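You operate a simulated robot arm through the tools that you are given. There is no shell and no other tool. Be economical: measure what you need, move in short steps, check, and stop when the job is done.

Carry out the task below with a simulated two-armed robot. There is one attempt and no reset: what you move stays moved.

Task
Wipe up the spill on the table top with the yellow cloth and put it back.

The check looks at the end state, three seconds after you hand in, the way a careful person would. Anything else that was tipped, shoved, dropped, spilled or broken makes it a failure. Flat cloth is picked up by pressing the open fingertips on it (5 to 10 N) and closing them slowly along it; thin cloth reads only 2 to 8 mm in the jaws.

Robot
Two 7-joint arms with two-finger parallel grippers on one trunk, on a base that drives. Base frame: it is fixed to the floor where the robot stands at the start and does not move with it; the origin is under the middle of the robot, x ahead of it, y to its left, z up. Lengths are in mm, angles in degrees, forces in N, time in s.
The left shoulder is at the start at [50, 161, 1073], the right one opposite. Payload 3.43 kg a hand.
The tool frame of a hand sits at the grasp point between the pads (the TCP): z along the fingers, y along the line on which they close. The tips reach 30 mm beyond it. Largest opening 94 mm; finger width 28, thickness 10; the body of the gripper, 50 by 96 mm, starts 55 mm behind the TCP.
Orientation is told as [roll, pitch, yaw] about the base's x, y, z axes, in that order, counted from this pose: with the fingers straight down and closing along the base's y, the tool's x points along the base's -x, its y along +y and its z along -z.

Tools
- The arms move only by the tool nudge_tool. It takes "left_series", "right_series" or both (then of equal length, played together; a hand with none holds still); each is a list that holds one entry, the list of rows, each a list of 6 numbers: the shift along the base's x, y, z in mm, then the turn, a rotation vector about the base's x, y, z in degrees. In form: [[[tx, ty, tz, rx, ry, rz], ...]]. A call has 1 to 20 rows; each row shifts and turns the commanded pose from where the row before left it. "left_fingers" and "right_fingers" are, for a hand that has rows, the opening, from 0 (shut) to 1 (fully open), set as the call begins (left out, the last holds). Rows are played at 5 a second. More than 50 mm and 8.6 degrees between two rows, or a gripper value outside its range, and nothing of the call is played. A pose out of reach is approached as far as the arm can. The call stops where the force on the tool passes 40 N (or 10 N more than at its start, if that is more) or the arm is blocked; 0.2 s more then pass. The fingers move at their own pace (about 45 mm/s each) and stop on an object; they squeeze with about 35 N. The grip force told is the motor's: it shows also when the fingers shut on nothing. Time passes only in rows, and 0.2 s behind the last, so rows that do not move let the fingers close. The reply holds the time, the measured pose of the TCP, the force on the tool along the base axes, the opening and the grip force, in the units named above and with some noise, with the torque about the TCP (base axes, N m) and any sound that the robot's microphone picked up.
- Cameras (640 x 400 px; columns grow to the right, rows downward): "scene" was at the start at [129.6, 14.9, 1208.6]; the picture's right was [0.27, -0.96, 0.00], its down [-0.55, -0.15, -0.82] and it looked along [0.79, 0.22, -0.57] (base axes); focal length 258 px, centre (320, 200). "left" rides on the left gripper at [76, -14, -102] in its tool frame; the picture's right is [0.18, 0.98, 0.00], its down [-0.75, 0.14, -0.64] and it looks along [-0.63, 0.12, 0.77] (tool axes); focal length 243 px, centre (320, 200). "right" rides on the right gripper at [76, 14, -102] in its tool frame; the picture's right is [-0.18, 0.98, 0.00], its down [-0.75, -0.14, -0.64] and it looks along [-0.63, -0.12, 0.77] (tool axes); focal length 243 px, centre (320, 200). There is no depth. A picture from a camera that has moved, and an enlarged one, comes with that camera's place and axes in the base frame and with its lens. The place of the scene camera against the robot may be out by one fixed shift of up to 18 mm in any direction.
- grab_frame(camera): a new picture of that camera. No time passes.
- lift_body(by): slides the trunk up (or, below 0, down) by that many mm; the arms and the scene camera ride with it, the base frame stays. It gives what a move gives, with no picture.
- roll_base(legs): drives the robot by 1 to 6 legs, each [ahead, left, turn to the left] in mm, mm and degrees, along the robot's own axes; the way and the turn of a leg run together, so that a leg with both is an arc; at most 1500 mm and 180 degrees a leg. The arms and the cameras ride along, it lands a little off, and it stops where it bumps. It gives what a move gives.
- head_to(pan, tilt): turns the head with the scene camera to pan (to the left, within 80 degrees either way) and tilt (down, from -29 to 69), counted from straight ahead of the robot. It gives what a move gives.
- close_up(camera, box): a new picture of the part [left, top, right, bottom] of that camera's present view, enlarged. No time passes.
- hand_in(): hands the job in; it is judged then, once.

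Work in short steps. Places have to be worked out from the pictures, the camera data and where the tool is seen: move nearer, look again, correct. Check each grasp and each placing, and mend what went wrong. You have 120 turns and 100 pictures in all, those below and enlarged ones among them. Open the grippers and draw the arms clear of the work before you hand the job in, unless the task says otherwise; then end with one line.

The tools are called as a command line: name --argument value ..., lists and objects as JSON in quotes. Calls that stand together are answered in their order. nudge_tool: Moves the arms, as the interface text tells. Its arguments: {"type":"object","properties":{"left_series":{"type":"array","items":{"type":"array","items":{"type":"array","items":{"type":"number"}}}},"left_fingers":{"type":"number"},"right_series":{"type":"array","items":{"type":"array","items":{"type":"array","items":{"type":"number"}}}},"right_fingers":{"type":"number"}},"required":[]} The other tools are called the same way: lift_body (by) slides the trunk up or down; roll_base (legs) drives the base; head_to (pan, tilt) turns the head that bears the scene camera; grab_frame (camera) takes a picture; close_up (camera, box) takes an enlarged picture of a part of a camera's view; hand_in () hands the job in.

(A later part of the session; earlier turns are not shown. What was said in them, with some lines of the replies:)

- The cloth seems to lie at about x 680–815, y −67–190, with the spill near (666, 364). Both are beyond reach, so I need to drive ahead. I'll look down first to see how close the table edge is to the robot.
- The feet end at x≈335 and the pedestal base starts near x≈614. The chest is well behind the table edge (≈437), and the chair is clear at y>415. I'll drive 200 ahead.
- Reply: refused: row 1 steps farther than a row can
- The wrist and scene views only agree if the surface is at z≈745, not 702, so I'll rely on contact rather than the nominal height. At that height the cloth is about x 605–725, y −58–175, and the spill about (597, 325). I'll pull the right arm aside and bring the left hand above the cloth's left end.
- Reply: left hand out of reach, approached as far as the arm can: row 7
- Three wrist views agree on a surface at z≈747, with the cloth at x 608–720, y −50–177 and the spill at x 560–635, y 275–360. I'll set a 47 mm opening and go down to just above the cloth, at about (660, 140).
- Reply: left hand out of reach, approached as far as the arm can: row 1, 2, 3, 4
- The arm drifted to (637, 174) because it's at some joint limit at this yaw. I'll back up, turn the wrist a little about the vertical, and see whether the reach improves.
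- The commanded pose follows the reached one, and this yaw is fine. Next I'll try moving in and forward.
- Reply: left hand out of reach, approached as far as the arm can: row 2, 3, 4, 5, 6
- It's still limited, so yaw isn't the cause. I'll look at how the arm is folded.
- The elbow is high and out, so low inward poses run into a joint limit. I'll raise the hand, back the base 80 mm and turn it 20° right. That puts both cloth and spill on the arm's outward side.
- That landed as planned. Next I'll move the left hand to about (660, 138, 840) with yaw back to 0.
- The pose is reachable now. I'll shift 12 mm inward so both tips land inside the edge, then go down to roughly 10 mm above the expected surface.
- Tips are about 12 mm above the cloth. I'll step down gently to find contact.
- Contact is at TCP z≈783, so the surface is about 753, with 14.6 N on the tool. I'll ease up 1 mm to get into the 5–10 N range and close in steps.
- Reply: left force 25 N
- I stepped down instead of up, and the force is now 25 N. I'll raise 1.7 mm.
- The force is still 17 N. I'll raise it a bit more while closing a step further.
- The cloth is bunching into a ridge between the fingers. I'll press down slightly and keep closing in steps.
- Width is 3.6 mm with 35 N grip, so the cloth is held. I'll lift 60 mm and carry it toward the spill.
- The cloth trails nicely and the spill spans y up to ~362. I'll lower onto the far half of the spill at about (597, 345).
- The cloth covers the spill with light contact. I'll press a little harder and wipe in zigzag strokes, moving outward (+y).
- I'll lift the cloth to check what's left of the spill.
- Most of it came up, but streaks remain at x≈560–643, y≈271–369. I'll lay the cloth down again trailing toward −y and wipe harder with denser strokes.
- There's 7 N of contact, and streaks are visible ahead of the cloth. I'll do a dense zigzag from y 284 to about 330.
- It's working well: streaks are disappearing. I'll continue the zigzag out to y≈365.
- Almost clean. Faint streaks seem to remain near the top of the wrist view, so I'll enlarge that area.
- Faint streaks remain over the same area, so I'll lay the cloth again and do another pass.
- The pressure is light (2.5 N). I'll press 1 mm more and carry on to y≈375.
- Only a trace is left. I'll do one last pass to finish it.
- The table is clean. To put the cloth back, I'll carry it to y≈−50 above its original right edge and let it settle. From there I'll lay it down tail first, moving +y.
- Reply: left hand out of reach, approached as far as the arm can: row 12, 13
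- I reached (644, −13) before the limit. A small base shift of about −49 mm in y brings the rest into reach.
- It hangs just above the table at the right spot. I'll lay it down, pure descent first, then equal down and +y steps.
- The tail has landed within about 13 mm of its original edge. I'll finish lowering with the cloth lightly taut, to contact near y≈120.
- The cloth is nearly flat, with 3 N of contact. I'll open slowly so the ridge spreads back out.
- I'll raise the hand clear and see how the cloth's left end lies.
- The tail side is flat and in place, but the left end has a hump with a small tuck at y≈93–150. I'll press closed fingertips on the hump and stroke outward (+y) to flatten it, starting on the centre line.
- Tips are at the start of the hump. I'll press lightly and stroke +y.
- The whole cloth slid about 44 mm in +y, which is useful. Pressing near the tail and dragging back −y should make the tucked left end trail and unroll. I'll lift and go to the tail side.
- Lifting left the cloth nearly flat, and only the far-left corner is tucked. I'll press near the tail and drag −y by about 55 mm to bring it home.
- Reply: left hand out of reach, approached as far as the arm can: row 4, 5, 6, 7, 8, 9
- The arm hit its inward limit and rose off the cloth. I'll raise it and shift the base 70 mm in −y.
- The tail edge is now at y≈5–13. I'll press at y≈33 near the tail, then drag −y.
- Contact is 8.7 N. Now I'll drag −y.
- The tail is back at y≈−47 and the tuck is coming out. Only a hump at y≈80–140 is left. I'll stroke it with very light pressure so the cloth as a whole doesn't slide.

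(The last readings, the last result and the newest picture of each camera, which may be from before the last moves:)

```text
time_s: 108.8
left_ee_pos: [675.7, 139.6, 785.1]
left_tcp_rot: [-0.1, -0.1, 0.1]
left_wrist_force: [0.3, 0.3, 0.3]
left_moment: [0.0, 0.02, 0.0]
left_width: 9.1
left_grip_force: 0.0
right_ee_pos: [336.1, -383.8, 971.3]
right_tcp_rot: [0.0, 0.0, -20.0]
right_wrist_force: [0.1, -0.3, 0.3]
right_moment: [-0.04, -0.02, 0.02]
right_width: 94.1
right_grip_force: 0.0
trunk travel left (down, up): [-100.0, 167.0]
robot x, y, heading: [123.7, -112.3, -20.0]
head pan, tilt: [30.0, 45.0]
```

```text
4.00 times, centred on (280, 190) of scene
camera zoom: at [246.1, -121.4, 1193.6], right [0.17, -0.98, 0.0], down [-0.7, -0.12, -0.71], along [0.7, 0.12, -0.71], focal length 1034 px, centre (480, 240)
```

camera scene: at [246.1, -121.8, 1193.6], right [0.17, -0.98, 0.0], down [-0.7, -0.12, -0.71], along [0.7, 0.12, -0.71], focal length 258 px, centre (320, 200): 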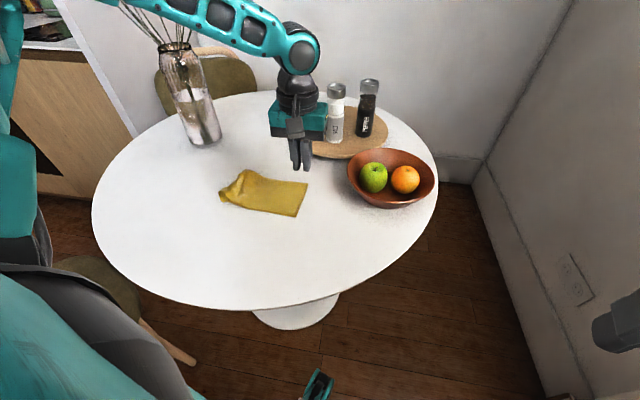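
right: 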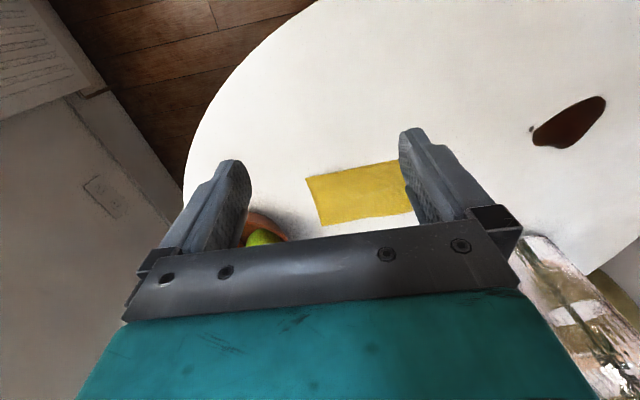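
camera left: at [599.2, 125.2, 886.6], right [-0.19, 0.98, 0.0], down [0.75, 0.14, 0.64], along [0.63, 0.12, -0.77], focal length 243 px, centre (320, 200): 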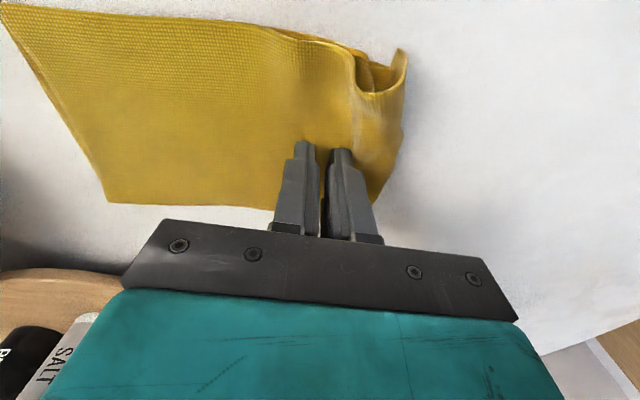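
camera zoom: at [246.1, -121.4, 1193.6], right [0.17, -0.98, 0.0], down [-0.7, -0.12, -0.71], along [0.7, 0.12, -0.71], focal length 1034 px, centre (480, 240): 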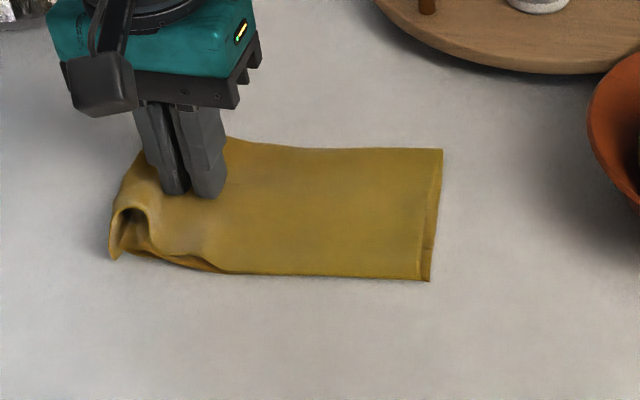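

The tuck persists when I stroke, and the cloth slid again. A better way is to pinch the tail edge with the fingers closing along x, lift so the rolled left end hangs free, and re-lay it left end first. I'll raise, turn to yaw −90 and move above the tail.

nudge_tool --left_series '[[[0, 0, 25, 0, 0, 0], [0, 0, 40, 0, 0, 0], [0, 0, 25, 0, 0, 0], [0, -12, 0, 0, 0, -8], [0, -12, 0, 0, 0, -8], [0, -12, 0, 0, 0, -8], [0, -12, 0, 0, 0, -8], [0, -12, 0, 0, 0, -8], [0, -12, 0, 0, 0, -8], [0, -12, 0, 0, 0, -8], [0, -12, 0, 0, 0, -8], [0, -12, 0, 0, 0, -8], [0, -12, 0, 0, 0, -8], [0, -10, 0, 0, 0, -8], [0, -10, 0, 0, 0, -2], [0, 0, 0, 0, 0, 0]]]' --left_fingers 0.5

grab_frame --camera "left"

grab_frame --camera "scene"

```text
time_s: 112.2
left_ee_pos: [676.0, -1.7, 874.9]
left_tcp_rot: [-0.1, -0.2, -90.0]
left_wrist_force: [0.1, 0.2, -1.2]
left_moment: [-0.01, -0.01, 0.0]
left_width: 47.0
left_grip_force: 0.3
right_ee_pos: [336.2, -384.4, 971.7]
right_tcp_rot: [0.1, 0.0, -20.0]
right_wrist_force: [-0.7, 0.1, -0.2]
right_moment: [0.0, -0.03, 0.0]
right_width: 94.4
right_grip_force: 0.0
trunk travel left (down, up): [-100.0, 167.0]
robot x, y, heading: [122.4, -111.9, -20.1]
head pan, tilt: [30.0, 45.0]
```

```text
49 pictures are left
camera left: at [661.3, 75.1, 976.7], right [0.98, 0.18, 0.0], down [0.14, -0.75, 0.64], along [0.12, -0.63, -0.77], focal length 243 px, centre (320, 200)
```

left: 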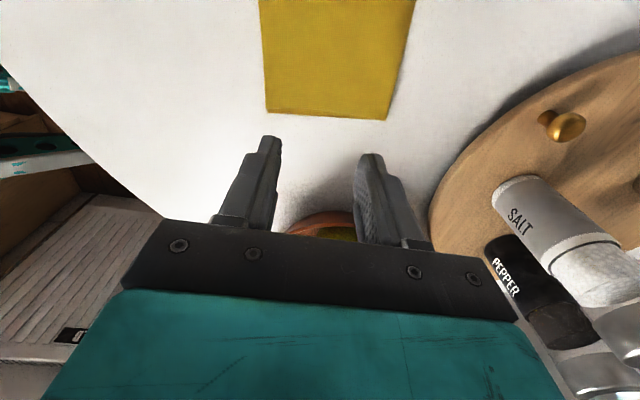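

```text
48 pictures are left
camera scene: at [246.1, -121.3, 1193.6], right [0.17, -0.98, 0.0], down [-0.7, -0.12, -0.71], along [0.7, 0.12, -0.71], focal length 258 px, centre (320, 200)
```

scene: 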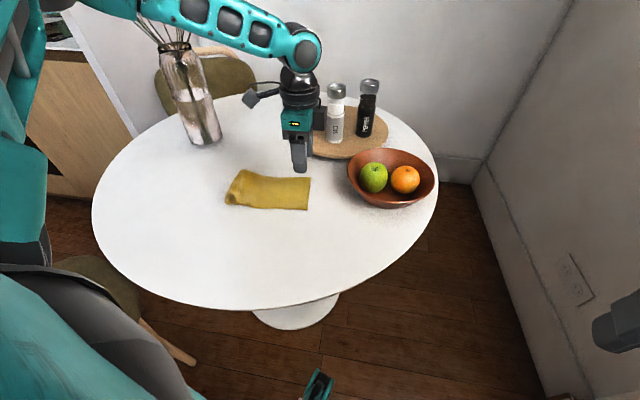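

The tail edge runs from (627, −12) to (741, −1). I'll position at (684, 8) and descend to light contact.

nudge_tool --left_series '[[[8, 9, -20, 0, 0, 0], [0, 0, -25, 0, 0, 0], [0, 0, -25, 0, 0, 0], [0, 0, -15, 0, 0, 0], [0, 0, -5, 0, 0, 0], [0, 0, -2, 0, 0, 0], [0, 0, 0, 0, 0, 0]]]'

grab_frame --camera "left"

```text
time_s: 113.8
left_ee_pos: [683.8, 8.7, 782.5]
left_tcp_rot: [-0.2, -0.1, -89.9]
left_wrist_force: [-0.8, -0.3, 0.0]
left_moment: [0.02, 0.0, -0.01]
left_width: 47.2
left_grip_force: 0.1
right_ee_pos: [336.4, -384.1, 972.1]
right_tcp_rot: [0.1, 0.1, -20.0]
right_wrist_force: [-0.2, 0.1, 0.1]
right_moment: [0.01, 0.04, -0.02]
right_width: 93.8
right_grip_force: 0.0
trunk travel left (down, up): [-100.0, 167.0]
robot x, y, heading: [123.9, -114.4, -19.9]
head pan, tilt: [30.0, 45.0]
```

```text
47 pictures are left
camera left: at [669.7, 84.1, 885.1], right [0.98, 0.19, 0.0], down [0.14, -0.75, 0.64], along [0.12, -0.63, -0.77], focal length 243 px, centre (320, 200)
```

left: 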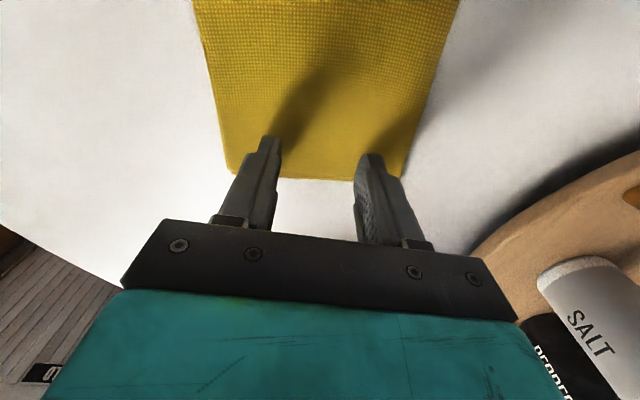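

The tips straddle the edge region well. I'll press down gently, then close in steps.

nudge_tool --left_series '[[[0, 0, -1, 0, 0, 0], [0, 0, -0.8, 0, 0, 0], [0, 0, 0, 0, 0, 0]]]'

nudge_tool --left_series '[[[0, 0, 0, 0, 0, 0], [0, 0, 0, 0, 0, 0]]]' --left_fingers 0.38

grab_frame --camera "left"

```text
time_s: 114.6
left_ee_pos: [683.3, 8.1, 781.6]
left_tcp_rot: [0.0, -0.1, -89.9]
left_wrist_force: [-0.1, 3.1, 11.4]
left_moment: [-0.02, 0.04, -0.01]
left_width: 46.9
left_grip_force: 0.2
right_ee_pos: [335.0, -383.8, 972.5]
right_tcp_rot: [0.1, 0.0, -20.0]
right_wrist_force: [0.7, -0.3, 0.2]
right_moment: [-0.01, 0.01, 0.0]
right_width: 94.0
right_grip_force: 0.2
trunk travel left (down, up): [-100.0, 167.0]
robot x, y, heading: [122.7, -114.6, -19.9]
head pan, tilt: [30.0, 45.0]
```

```text
time_s: 115.2
left_ee_pos: [683.6, 7.1, 781.9]
left_tcp_rot: [0.1, -0.1, -89.9]
left_wrist_force: [0.6, 0.1, 12.9]
left_moment: [-0.11, 0.03, 0.02]
left_width: 35.7
left_grip_force: 0.0
right_ee_pos: [335.2, -382.8, 971.9]
right_tcp_rot: [0.0, -0.1, -20.0]
right_wrist_force: [0.1, -1.0, -0.7]
right_moment: [0.01, -0.01, 0.01]
right_width: 94.2
right_grip_force: 0.1
trunk travel left (down, up): [-100.0, 167.0]
robot x, y, heading: [122.9, -112.2, -20.1]
head pan, tilt: [30.0, 45.0]
```

```text
46 pictures are left
camera left: at [669.3, 83.6, 884.2], right [0.98, 0.18, 0.0], down [0.14, -0.75, 0.64], along [0.12, -0.63, -0.77], focal length 243 px, centre (320, 200)
```

left: 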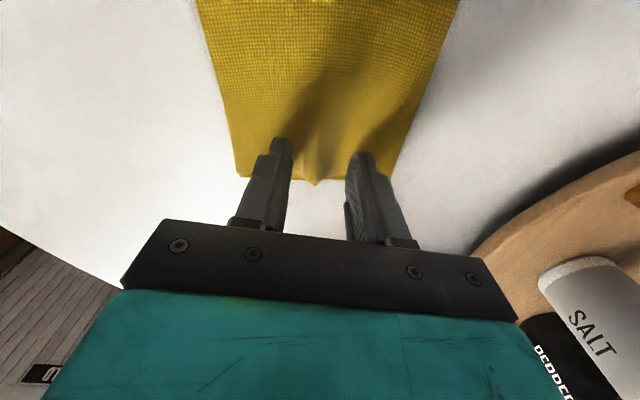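

A ridge is forming at the edge, so I'll keep closing.

nudge_tool --left_series '[[[0, 0, 0, 0, 0, 0], [0, 0, 0, 0, 0, 0]]]' --left_fingers 0.25

nudge_tool --left_series '[[[0, 0, 0, 0, 0, 0], [0, 0, 0, 0, 0, 0]]]' --left_fingers 0.13

nudge_tool --left_series '[[[0, 0, 0, 0, 0, 0], [0, 0, 0, 0, 0, 0], [0, 0, 0, 0, 0, 0]]]' --left_fingers 0

grab_frame --camera "left"

```text
time_s: 115.8
left_ee_pos: [683.3, 7.5, 782.0]
left_tcp_rot: [0.1, -0.1, -89.9]
left_wrist_force: [-1.0, 0.8, 16.4]
left_moment: [-0.15, 0.05, 0.0]
left_width: 21.9
left_grip_force: 0.0
right_ee_pos: [333.8, -383.5, 972.9]
right_tcp_rot: [0.1, 0.0, -20.0]
right_wrist_force: [0.3, -0.2, -0.6]
right_moment: [0.0, -0.04, 0.01]
right_width: 94.0
right_grip_force: 0.0
trunk travel left (down, up): [-100.0, 167.0]
robot x, y, heading: [121.5, -112.1, -20.1]
head pan, tilt: [30.0, 45.0]
```

```text
time_s: 116.4
left_ee_pos: [682.8, 8.5, 782.5]
left_tcp_rot: [0.1, -0.1, -89.9]
left_wrist_force: [0.1, -0.5, 16.6]
left_moment: [-0.09, 0.0, 0.02]
left_width: 13.5
left_grip_force: 1.3
right_ee_pos: [335.4, -384.6, 971.8]
right_tcp_rot: [0.2, -0.1, -20.0]
right_wrist_force: [-0.3, -0.1, -0.3]
right_moment: [0.02, 0.01, -0.02]
right_width: 94.1
right_grip_force: 0.0
trunk travel left (down, up): [-100.0, 167.0]
robot x, y, heading: [125.7, -113.2, -20.2]
head pan, tilt: [30.0, 45.0]
```

```text
time_s: 117.2
left_ee_pos: [683.4, 7.9, 782.3]
left_tcp_rot: [0.2, -0.2, -89.9]
left_wrist_force: [-0.2, 0.5, 20.2]
left_moment: [-0.09, -0.01, -0.03]
left_width: 3.7
left_grip_force: 34.8
right_ee_pos: [335.1, -383.6, 972.4]
right_tcp_rot: [0.2, -0.1, -19.9]
right_wrist_force: [0.2, 0.7, -0.4]
right_moment: [0.02, 0.02, 0.02]
right_width: 93.9
right_grip_force: 0.0
trunk travel left (down, up): [-100.0, 167.0]
robot x, y, heading: [121.4, -115.1, -20.1]
head pan, tilt: [30.0, 45.0]
```

```text
45 pictures are left
camera left: at [668.6, 84.0, 884.3], right [0.98, 0.19, 0.0], down [0.14, -0.75, 0.64], along [0.12, -0.63, -0.77], focal length 243 px, centre (320, 200)
```

left: 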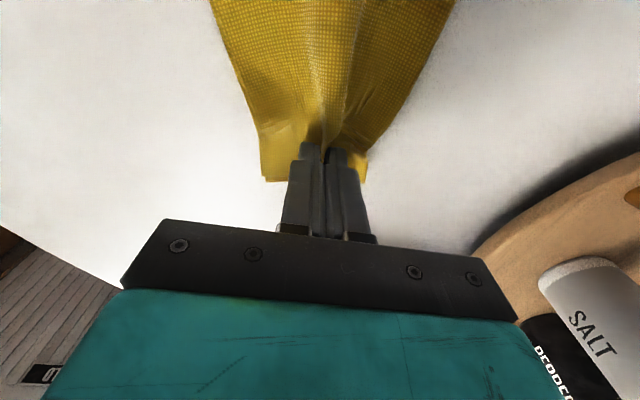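

It's gripped at 3.7 mm. I'll lift it clear so it hangs, over the place where the left edge belongs (y≈175, x≈664).

nudge_tool --left_series '[[[0, 0, 20, 0, 0, 0], [0, 0, 25, 0, 0, 0], [0, 10, 25, 0, 0, 0], [0, 15, 25, 0, 0, 0], [0, 20, 25, 0, 0, 0], [0, 25, 25, 0, 0, 0], [-5, 25, 25, 0, 0, 0], [-5, 25, 25, 0, 0, 0], [-5, 25, 25, 0, 0, 0], [-4, 20, 25, 0, 0, 0], [0, 0, 5, 0, 0, 0], [0, 0, 0, 0, 0, 0], [0, 0, 0, 0, 0, 0]]]'

grab_frame --camera "left"

grab_frame --camera "scene"

```text
time_s: 120.0
left_ee_pos: [664.0, 172.4, 1029.3]
left_tcp_rot: [-0.2, 0.0, -89.8]
left_wrist_force: [0.0, -0.8, -1.2]
left_moment: [-0.02, -0.05, 0.0]
left_width: 3.7
left_grip_force: 35.1
right_ee_pos: [335.8, -383.7, 972.7]
right_tcp_rot: [0.0, -0.1, -20.0]
right_wrist_force: [0.4, 0.4, 0.4]
right_moment: [0.03, 0.03, 0.02]
right_width: 93.9
right_grip_force: 0.0
trunk travel left (down, up): [-100.0, 167.0]
robot x, y, heading: [122.7, -114.6, -19.9]
head pan, tilt: [30.0, 45.0]
```

```text
44 pictures are left
camera left: at [650.5, 248.6, 1131.9], right [0.98, 0.19, 0.0], down [0.14, -0.75, 0.64], along [0.12, -0.63, -0.77], focal length 243 px, centre (320, 200)
```

left: 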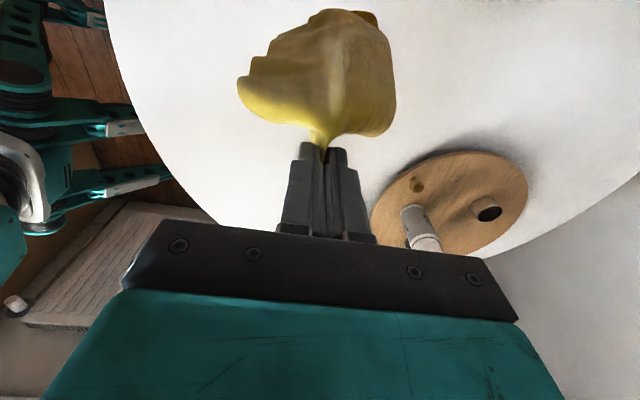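

```text
43 pictures are left
camera scene: at [246.1, -121.3, 1193.6], right [0.17, -0.98, 0.0], down [-0.7, -0.12, -0.71], along [0.7, 0.12, -0.71], focal length 258 px, centre (320, 200)
```

scene: 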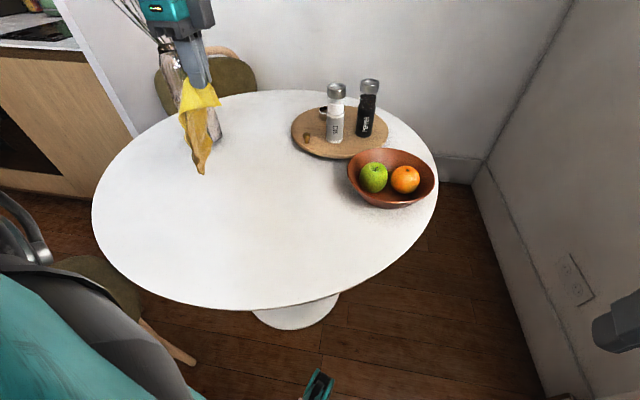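

close_up --camera "scene" --box '[150, 80, 246, 190]'

```text
3.64 times, centred on (198, 135) of scene
camera zoom: at [246.1, -121.3, 1193.6], right [0.17, -0.98, 0.0], down [-0.7, -0.12, -0.71], along [0.7, 0.12, -0.71], focal length 940 px, centre (764, 436)
```

zoom: 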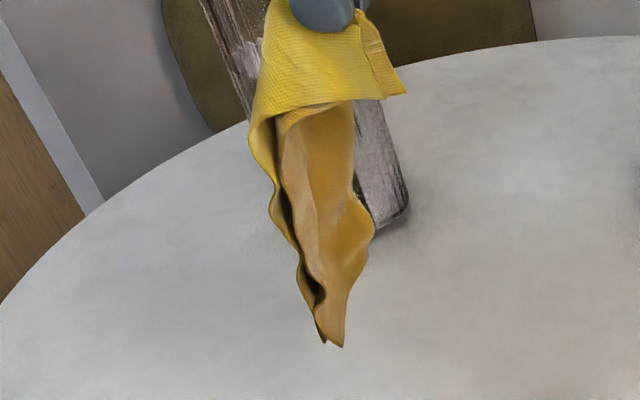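

It now hangs unrolled. I'll lay it left end first, starting at y≈185 and moving −y as it descends.

nudge_tool --left_series '[[[0, 6, 0, 0, 0, 0], [0, 6, 0, 0, 0, 0], [0, 0, 0, 0, 0, 0], [0, 0, -12, 0, 0, 0], [0, 0, -12, 0, 0, 0], [0, 0, -12, 0, 0, 0], [0, -12, -12, 0, 0, 0], [0, -12, -12, 0, 0, 0], [0, -12, -12, 0, 0, 0], [0, -12, -12, 0, 0, 0], [0, -12, -12, 0, 0, 0], [0, -12, -12, 0, 0, 0], [0, -12, -12, 0, 0, 0], [0, -12, -12, 0, 0, 0], [0, -12, -12, 0, 0, 0], [0, 0, 0, 0, 0, 0]]]'

grab_frame --camera "left"

close_up --camera "scene" --box '[160, 100, 320, 220]'

```text
time_s: 123.4
left_ee_pos: [665.0, 77.3, 886.4]
left_tcp_rot: [0.0, 0.0, -89.9]
left_wrist_force: [0.6, -0.4, -0.4]
left_moment: [0.02, -0.01, -0.01]
left_width: 3.3
left_grip_force: 34.3
right_ee_pos: [336.2, -384.1, 972.9]
right_tcp_rot: [0.0, 0.0, -20.1]
right_wrist_force: [-0.4, 0.4, 0.5]
right_moment: [0.03, -0.03, 0.02]
right_width: 93.9
right_grip_force: 0.0
trunk travel left (down, up): [-100.0, 167.0]
robot x, y, heading: [126.4, -110.2, -20.0]
head pan, tilt: [30.0, 45.0]
```

```text
41 pictures are left
camera left: at [650.6, 153.4, 988.3], right [0.98, 0.19, 0.0], down [0.14, -0.75, 0.64], along [0.12, -0.63, -0.77], focal length 243 px, centre (320, 200)
```

left: 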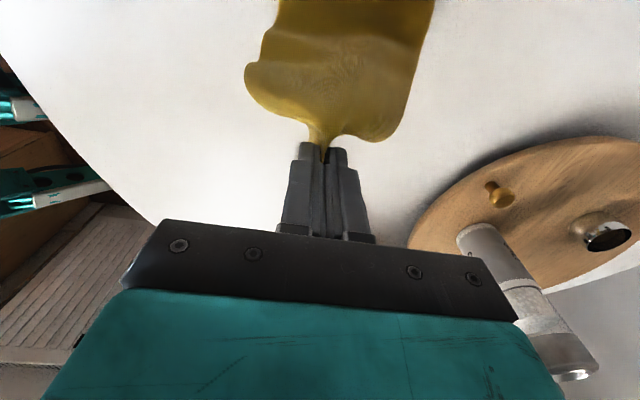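

```text
3.33 times, centred on (240, 160) of scene
camera zoom: at [246.1, -121.3, 1193.6], right [0.17, -0.98, 0.0], down [-0.7, -0.12, -0.71], along [0.7, 0.12, -0.71], focal length 862 px, centre (587, 333)
```

zoom: 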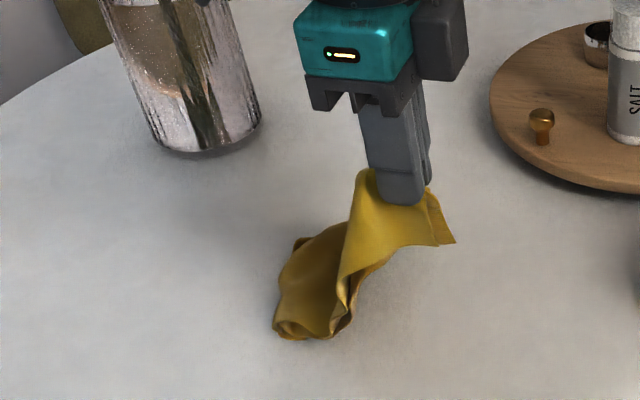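

The left end curled again on landing. I'll lift, start further out (y≈300), lay it there, and drag home −y so friction pulls the curl out.

nudge_tool --left_series '[[[0, 20, 25, 0, 0, 0], [0, 20, 25, 0, 0, 0], [0, 20, 25, 0, 0, 0], [0, 25, 25, 0, 0, 0], [0, 30, 25, 0, 0, 0], [0, 35, 15, 0, 0, 0], [0, 40, 0, 0, 0, 0], [0, 40, 0, 0, 0, 0], [0, 0, 0, 0, 0, 0], [0, 0, 0, 0, 0, 0]]]'

nudge_tool --left_series '[[[0, 0, -12, 0, 0, 0], [0, 0, -12, 0, 0, 0], [0, -6, -12, 0, 0, 0], [0, -15, -12, 0, 0, 0], [0, -15, -12, 0, 0, 0], [0, -15, -12, 0, 0, 0], [0, -15, -12, 0, 0, 0], [0, -15, -12, 0, 0, 0], [0, -15, -12, 0, 0, 0], [0, -15, -12, 0, 0, 0], [0, -15, -12, 0, 0, 0], [0, -15, -12, 0, 0, 0], [0, -15, -12, 0, 0, 0], [0, -15, -12, 0, 0, 0], [0, -15, -12, 0, 0, 0], [0, -15, -12, 0, 0, 0], [0, -15, -10, 0, 0, 0], [0, 0, 0, 0, 0, 0]]]'

grab_frame --camera "left"

close_up --camera "scene" --box '[160, 100, 320, 220]'

```text
time_s: 125.6
left_ee_pos: [664.7, 307.9, 1026.5]
left_tcp_rot: [-0.2, -0.1, -89.8]
left_wrist_force: [-0.1, -0.2, -0.4]
left_moment: [-0.01, -0.02, -0.04]
left_width: 3.6
left_grip_force: 34.8
right_ee_pos: [337.1, -383.5, 972.5]
right_tcp_rot: [0.0, -0.1, -20.0]
right_wrist_force: [0.1, 0.5, 0.4]
right_moment: [0.0, 0.02, 0.04]
right_width: 93.9
right_grip_force: 0.0
trunk travel left (down, up): [-100.0, 167.0]
robot x, y, heading: [127.6, -114.7, -19.8]
head pan, tilt: [30.0, 45.0]
```

```text
time_s: 129.4
left_ee_pos: [665.5, 90.6, 824.8]
left_tcp_rot: [-0.2, 0.0, -89.9]
left_wrist_force: [0.3, -0.4, 0.1]
left_moment: [-0.01, -0.03, 0.03]
left_width: 3.7
left_grip_force: 35.2
right_ee_pos: [336.6, -384.2, 971.2]
right_tcp_rot: [0.0, 0.1, -20.0]
right_wrist_force: [-1.2, 0.0, 0.1]
right_moment: [0.02, 0.0, 0.0]
right_width: 94.2
right_grip_force: 0.0
trunk travel left (down, up): [-100.0, 167.0]
robot x, y, heading: [124.8, -114.6, -20.0]
head pan, tilt: [30.0, 45.0]
```

```text
39 pictures are left
camera left: at [650.7, 166.6, 927.0], right [0.98, 0.19, 0.0], down [0.14, -0.75, 0.64], along [0.12, -0.63, -0.77], focal length 243 px, centre (320, 200)
```

left: 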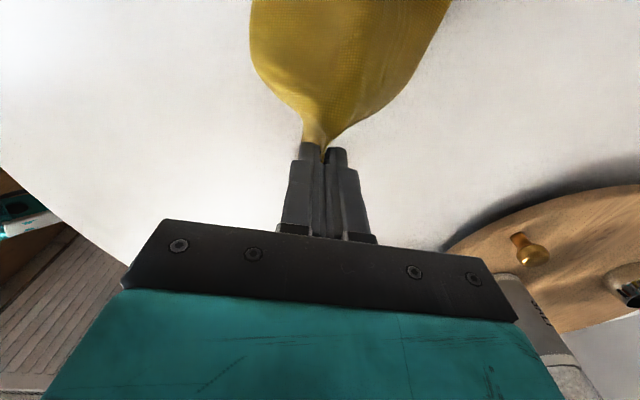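

```text
3.33 times, centred on (240, 160) of scene
camera zoom: at [246.1, -121.3, 1193.6], right [0.17, -0.98, 0.0], down [-0.7, -0.12, -0.71], along [0.7, 0.12, -0.71], focal length 862 px, centre (587, 333)
```

zoom: 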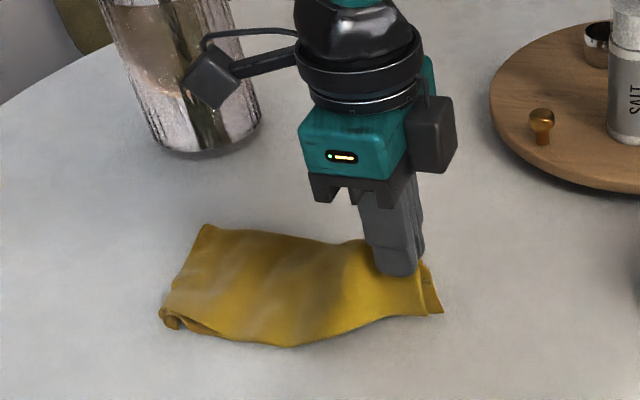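

Much flatter, with nearly full length showing. The left end is at y≈268–286, so I'll drag −y about 120 mm while lowering the grip to near the surface.

nudge_tool --left_series '[[[0, -12, -6, 0, 0, 0], [0, -12, -6, 0, 0, 0], [-1, -12, -6, 0, 0, 0], [-1, -12, -6, 0, 0, 0], [-1, -12, -4, 0, 0, 0], [-1, -12, -3, 0, 0, 0], [-1, -12, 0, 0, 0, 0], [-1, -12, 0, 0, 0, 0], [0, -12, 0, 0, 0, 0], [0, -8, 0, 0, 0, 0], [0, 0, 0, 0, 0, 0]]]'

grab_frame --camera "left"

close_up --camera "scene" --box '[180, 120, 340, 240]'

```text
time_s: 131.8
left_ee_pos: [658.5, -25.0, 792.1]
left_tcp_rot: [-0.1, -0.2, -89.9]
left_wrist_force: [0.2, -0.1, -0.9]
left_moment: [0.04, 0.01, -0.03]
left_width: 3.8
left_grip_force: 35.5
right_ee_pos: [334.7, -385.1, 972.0]
right_tcp_rot: [0.0, -0.1, -20.0]
right_wrist_force: [0.2, 0.3, 0.1]
right_moment: [-0.01, -0.01, -0.02]
right_width: 93.8
right_grip_force: 0.0
trunk travel left (down, up): [-100.0, 167.0]
robot x, y, heading: [125.4, -114.1, -19.9]
head pan, tilt: [30.0, 45.0]
```

```text
37 pictures are left
camera left: at [644.5, 50.8, 895.5], right [0.98, 0.19, 0.0], down [0.14, -0.75, 0.64], along [0.12, -0.63, -0.77], focal length 243 px, centre (320, 200)
```

left: 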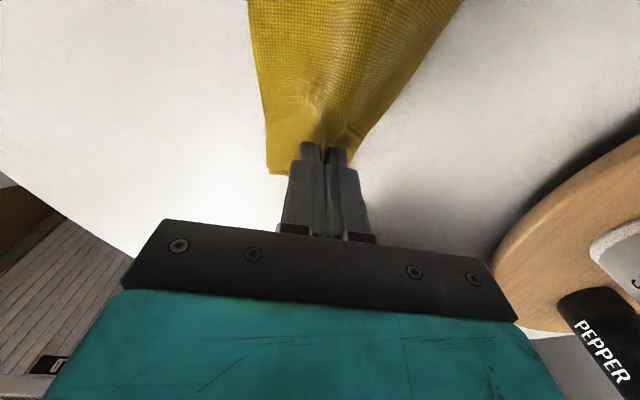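

```text
3.33 times, centred on (260, 180) of scene
camera zoom: at [246.1, -121.3, 1193.6], right [0.17, -0.98, 0.0], down [-0.7, -0.12, -0.71], along [0.7, 0.12, -0.71], focal length 862 px, centre (520, 267)
```

zoom: 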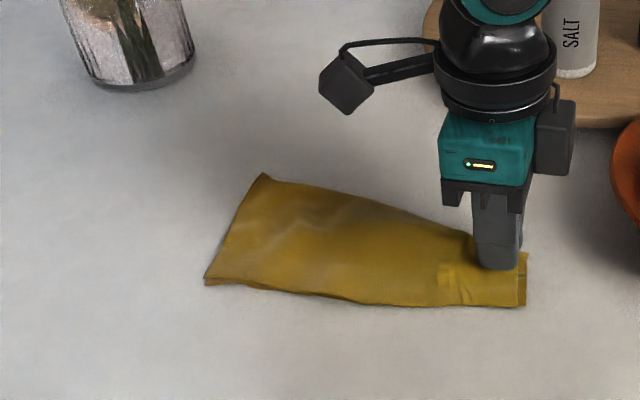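

The left end is now at (610, 172)–(732, 178), almost exactly as it was. I'll lower to contact and open slowly to spread the gather.

nudge_tool --left_series '[[[0, 0, -5, 0, 0, 0], [0, 0, -4, 0, 0, 0], [0, 0, 0, 0, 0, 0]]]'

nudge_tool --left_series '[[[0, 0, 0, 0, 0, 0]]]' --left_fingers 0.12

nudge_tool --left_series '[[[0, 0, -1, 0, 0, 0], [0, 0, 0, 0, 0, 0]]]' --left_fingers 0.3

nudge_tool --left_series '[[[0, 0, 0, 0, 0, 0], [0, 0, 0, 0, 0, 0]]]' --left_fingers 0.6

grab_frame --camera "left"

```text
time_s: 132.6
left_ee_pos: [658.0, -26.4, 784.8]
left_tcp_rot: [-0.1, -0.2, -89.9]
left_wrist_force: [-0.4, 0.6, 3.4]
left_moment: [0.03, -0.03, -0.05]
left_width: 3.9
left_grip_force: 34.8
right_ee_pos: [334.7, -384.7, 972.6]
right_tcp_rot: [0.0, 0.0, -20.1]
right_wrist_force: [-0.4, 0.3, 0.0]
right_moment: [0.0, -0.02, 0.03]
right_width: 93.8
right_grip_force: 0.1
trunk travel left (down, up): [-100.0, 167.0]
robot x, y, heading: [122.0, -111.5, -20.0]
head pan, tilt: [30.0, 45.0]
```

```text
time_s: 133.0
left_ee_pos: [658.0, -24.2, 784.8]
left_tcp_rot: [0.0, 0.0, -89.9]
left_wrist_force: [-0.2, -0.4, 1.5]
left_moment: [0.0, -0.01, -0.03]
left_width: 11.4
left_grip_force: 0.4
right_ee_pos: [337.1, -384.5, 972.3]
right_tcp_rot: [0.0, 0.0, -20.0]
right_wrist_force: [-0.1, 0.6, 0.5]
right_moment: [0.0, 0.01, -0.01]
right_width: 93.9
right_grip_force: 0.1
trunk travel left (down, up): [-100.0, 167.0]
robot x, y, heading: [124.0, -115.3, -20.3]
head pan, tilt: [30.0, 45.0]
```

```text
time_s: 133.6
left_ee_pos: [658.7, -24.8, 784.5]
left_tcp_rot: [-0.1, -0.2, -89.8]
left_wrist_force: [-0.1, 0.4, 0.5]
left_moment: [-0.03, -0.02, -0.03]
left_width: 27.9
left_grip_force: 0.0
right_ee_pos: [336.0, -384.2, 972.4]
right_tcp_rot: [0.0, 0.2, -20.0]
right_wrist_force: [0.7, -0.2, 0.2]
right_moment: [0.04, 0.0, 0.0]
right_width: 94.0
right_grip_force: 0.0
trunk travel left (down, up): [-100.0, 167.0]
robot x, y, heading: [122.6, -116.0, -20.1]
head pan, tilt: [30.0, 45.0]
```

```text
time_s: 134.2
left_ee_pos: [658.3, -24.6, 784.9]
left_tcp_rot: [-0.2, -0.1, -89.9]
left_wrist_force: [0.2, 0.1, 1.2]
left_moment: [0.01, -0.02, -0.01]
left_width: 56.1
left_grip_force: 0.0
right_ee_pos: [336.9, -384.0, 971.4]
right_tcp_rot: [0.0, -0.1, -20.0]
right_wrist_force: [-1.0, -0.5, 0.2]
right_moment: [-0.03, -0.02, 0.03]
right_width: 94.2
right_grip_force: 0.2
trunk travel left (down, up): [-100.0, 167.0]
robot x, y, heading: [122.9, -113.6, -20.1]
head pan, tilt: [30.0, 45.0]
```

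```text
35 pictures are left
camera left: at [644.4, 51.2, 885.8], right [0.98, 0.19, 0.0], down [0.14, -0.75, 0.64], along [0.12, -0.63, -0.77], focal length 243 px, centre (320, 200)
```

left: 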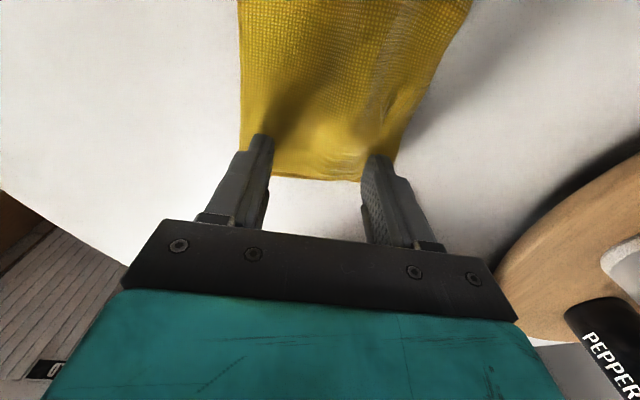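

It spread nicely. I'll raise the hand straight up and draw it back clear of the work.

nudge_tool --left_series '[[[0, 0, 10, 0, 0, 0], [0, 0, 20, 0, 0, 0], [0, 0, 30, 0, 0, 0], [0, 0, 40, 0, 0, 0], [0, 0, 40, 0, 0, 0], [-20, 30, 20, 0, 0, 0], [-25, 35, 0, 0, 0, 8], [-25, 35, 0, 0, 0, 8], [-25, 35, 0, 0, 0, 8], [-25, 35, 0, 0, 0, 8], [-25, 35, 0, 0, 0, 8], [-25, 35, 0, 0, 0, 8], [-20, 35, 0, 0, 0, 8], [0, 30, 0, 0, 0, 8], [0, 0, 0, 0, 0, 0]]]'

grab_frame --camera "scene"

close_up --camera "scene" --box '[180, 120, 340, 240]'

```text
time_s: 137.4
left_ee_pos: [469.2, 280.9, 944.2]
left_tcp_rot: [0.0, -0.2, -25.8]
left_wrist_force: [0.3, -0.2, 0.4]
left_moment: [-0.01, -0.03, 0.0]
left_width: 56.3
left_grip_force: 0.1
right_ee_pos: [336.7, -383.9, 971.9]
right_tcp_rot: [0.0, 0.0, -20.0]
right_wrist_force: [-0.1, -0.9, -1.1]
right_moment: [-0.01, -0.02, 0.02]
right_width: 94.0
right_grip_force: 0.1
trunk travel left (down, up): [-100.0, 167.0]
robot x, y, heading: [128.3, -115.4, -20.1]
head pan, tilt: [30.0, 45.0]
```

```text
34 pictures are left
camera scene: at [246.1, -121.3, 1193.5], right [0.17, -0.98, 0.0], down [-0.7, -0.12, -0.71], along [0.7, 0.12, -0.71], focal length 258 px, centre (320, 200)
```

scene: 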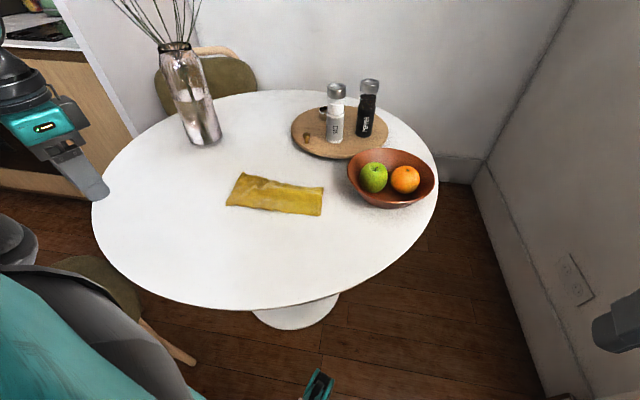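

```text
3.33 times, centred on (260, 180) of scene
camera zoom: at [246.1, -121.3, 1193.5], right [0.17, -0.98, 0.0], down [-0.7, -0.12, -0.71], along [0.7, 0.12, -0.71], focal length 862 px, centre (520, 267)
```

zoom: 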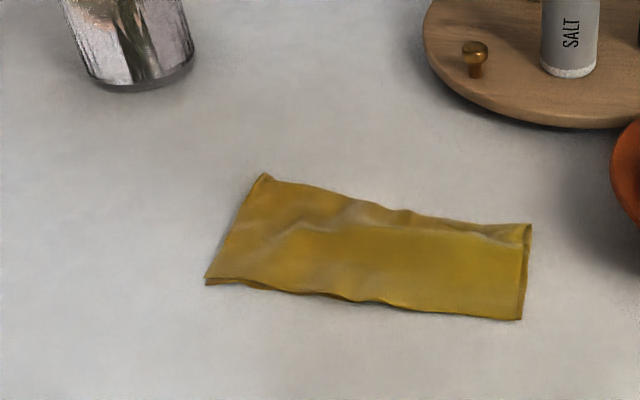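

The cloth lies flat in its original place and nothing else has moved. I'll take a last close look at the table where I wiped and dragged.

close_up --camera "scene" --box '[95, 120, 255, 240]'

close_up --camera "scene" --box '[220, 120, 440, 260]'

```text
3.33 times, centred on (175, 180) of scene
camera zoom: at [246.1, -121.3, 1193.5], right [0.17, -0.98, 0.0], down [-0.7, -0.12, -0.71], along [0.7, 0.12, -0.71], focal length 862 px, centre (803, 267)
```

zoom: 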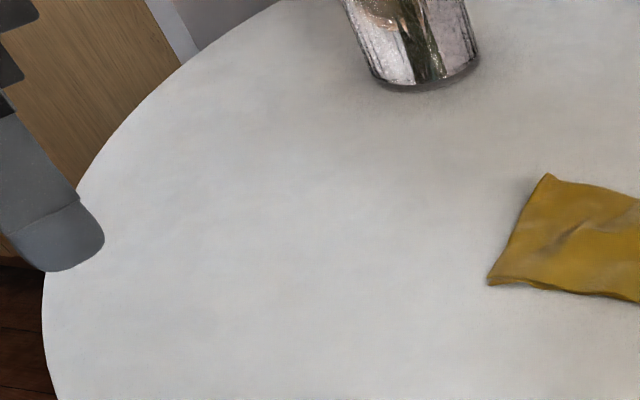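

```text
2.86 times, centred on (330, 190) of scene
camera zoom: at [246.1, -121.3, 1193.5], right [0.17, -0.98, 0.0], down [-0.7, -0.12, -0.71], along [0.7, 0.12, -0.71], focal length 739 px, centre (291, 229)
```

zoom: 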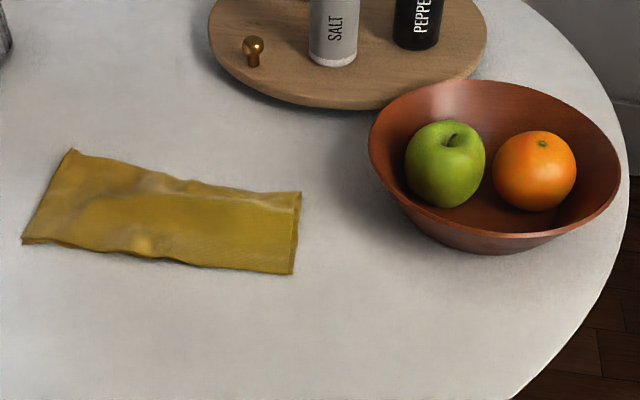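

The table is clean, the cloth is back in place, the gripper is open, and both arms are clear. I'm handing in.

hand_in

```text
The job is handed in.
```

I wiped up the spill with the yellow cloth, laid the cloth flat again within about 2 cm of where it was, and saw nothing else on the table moved; the job is handed in.
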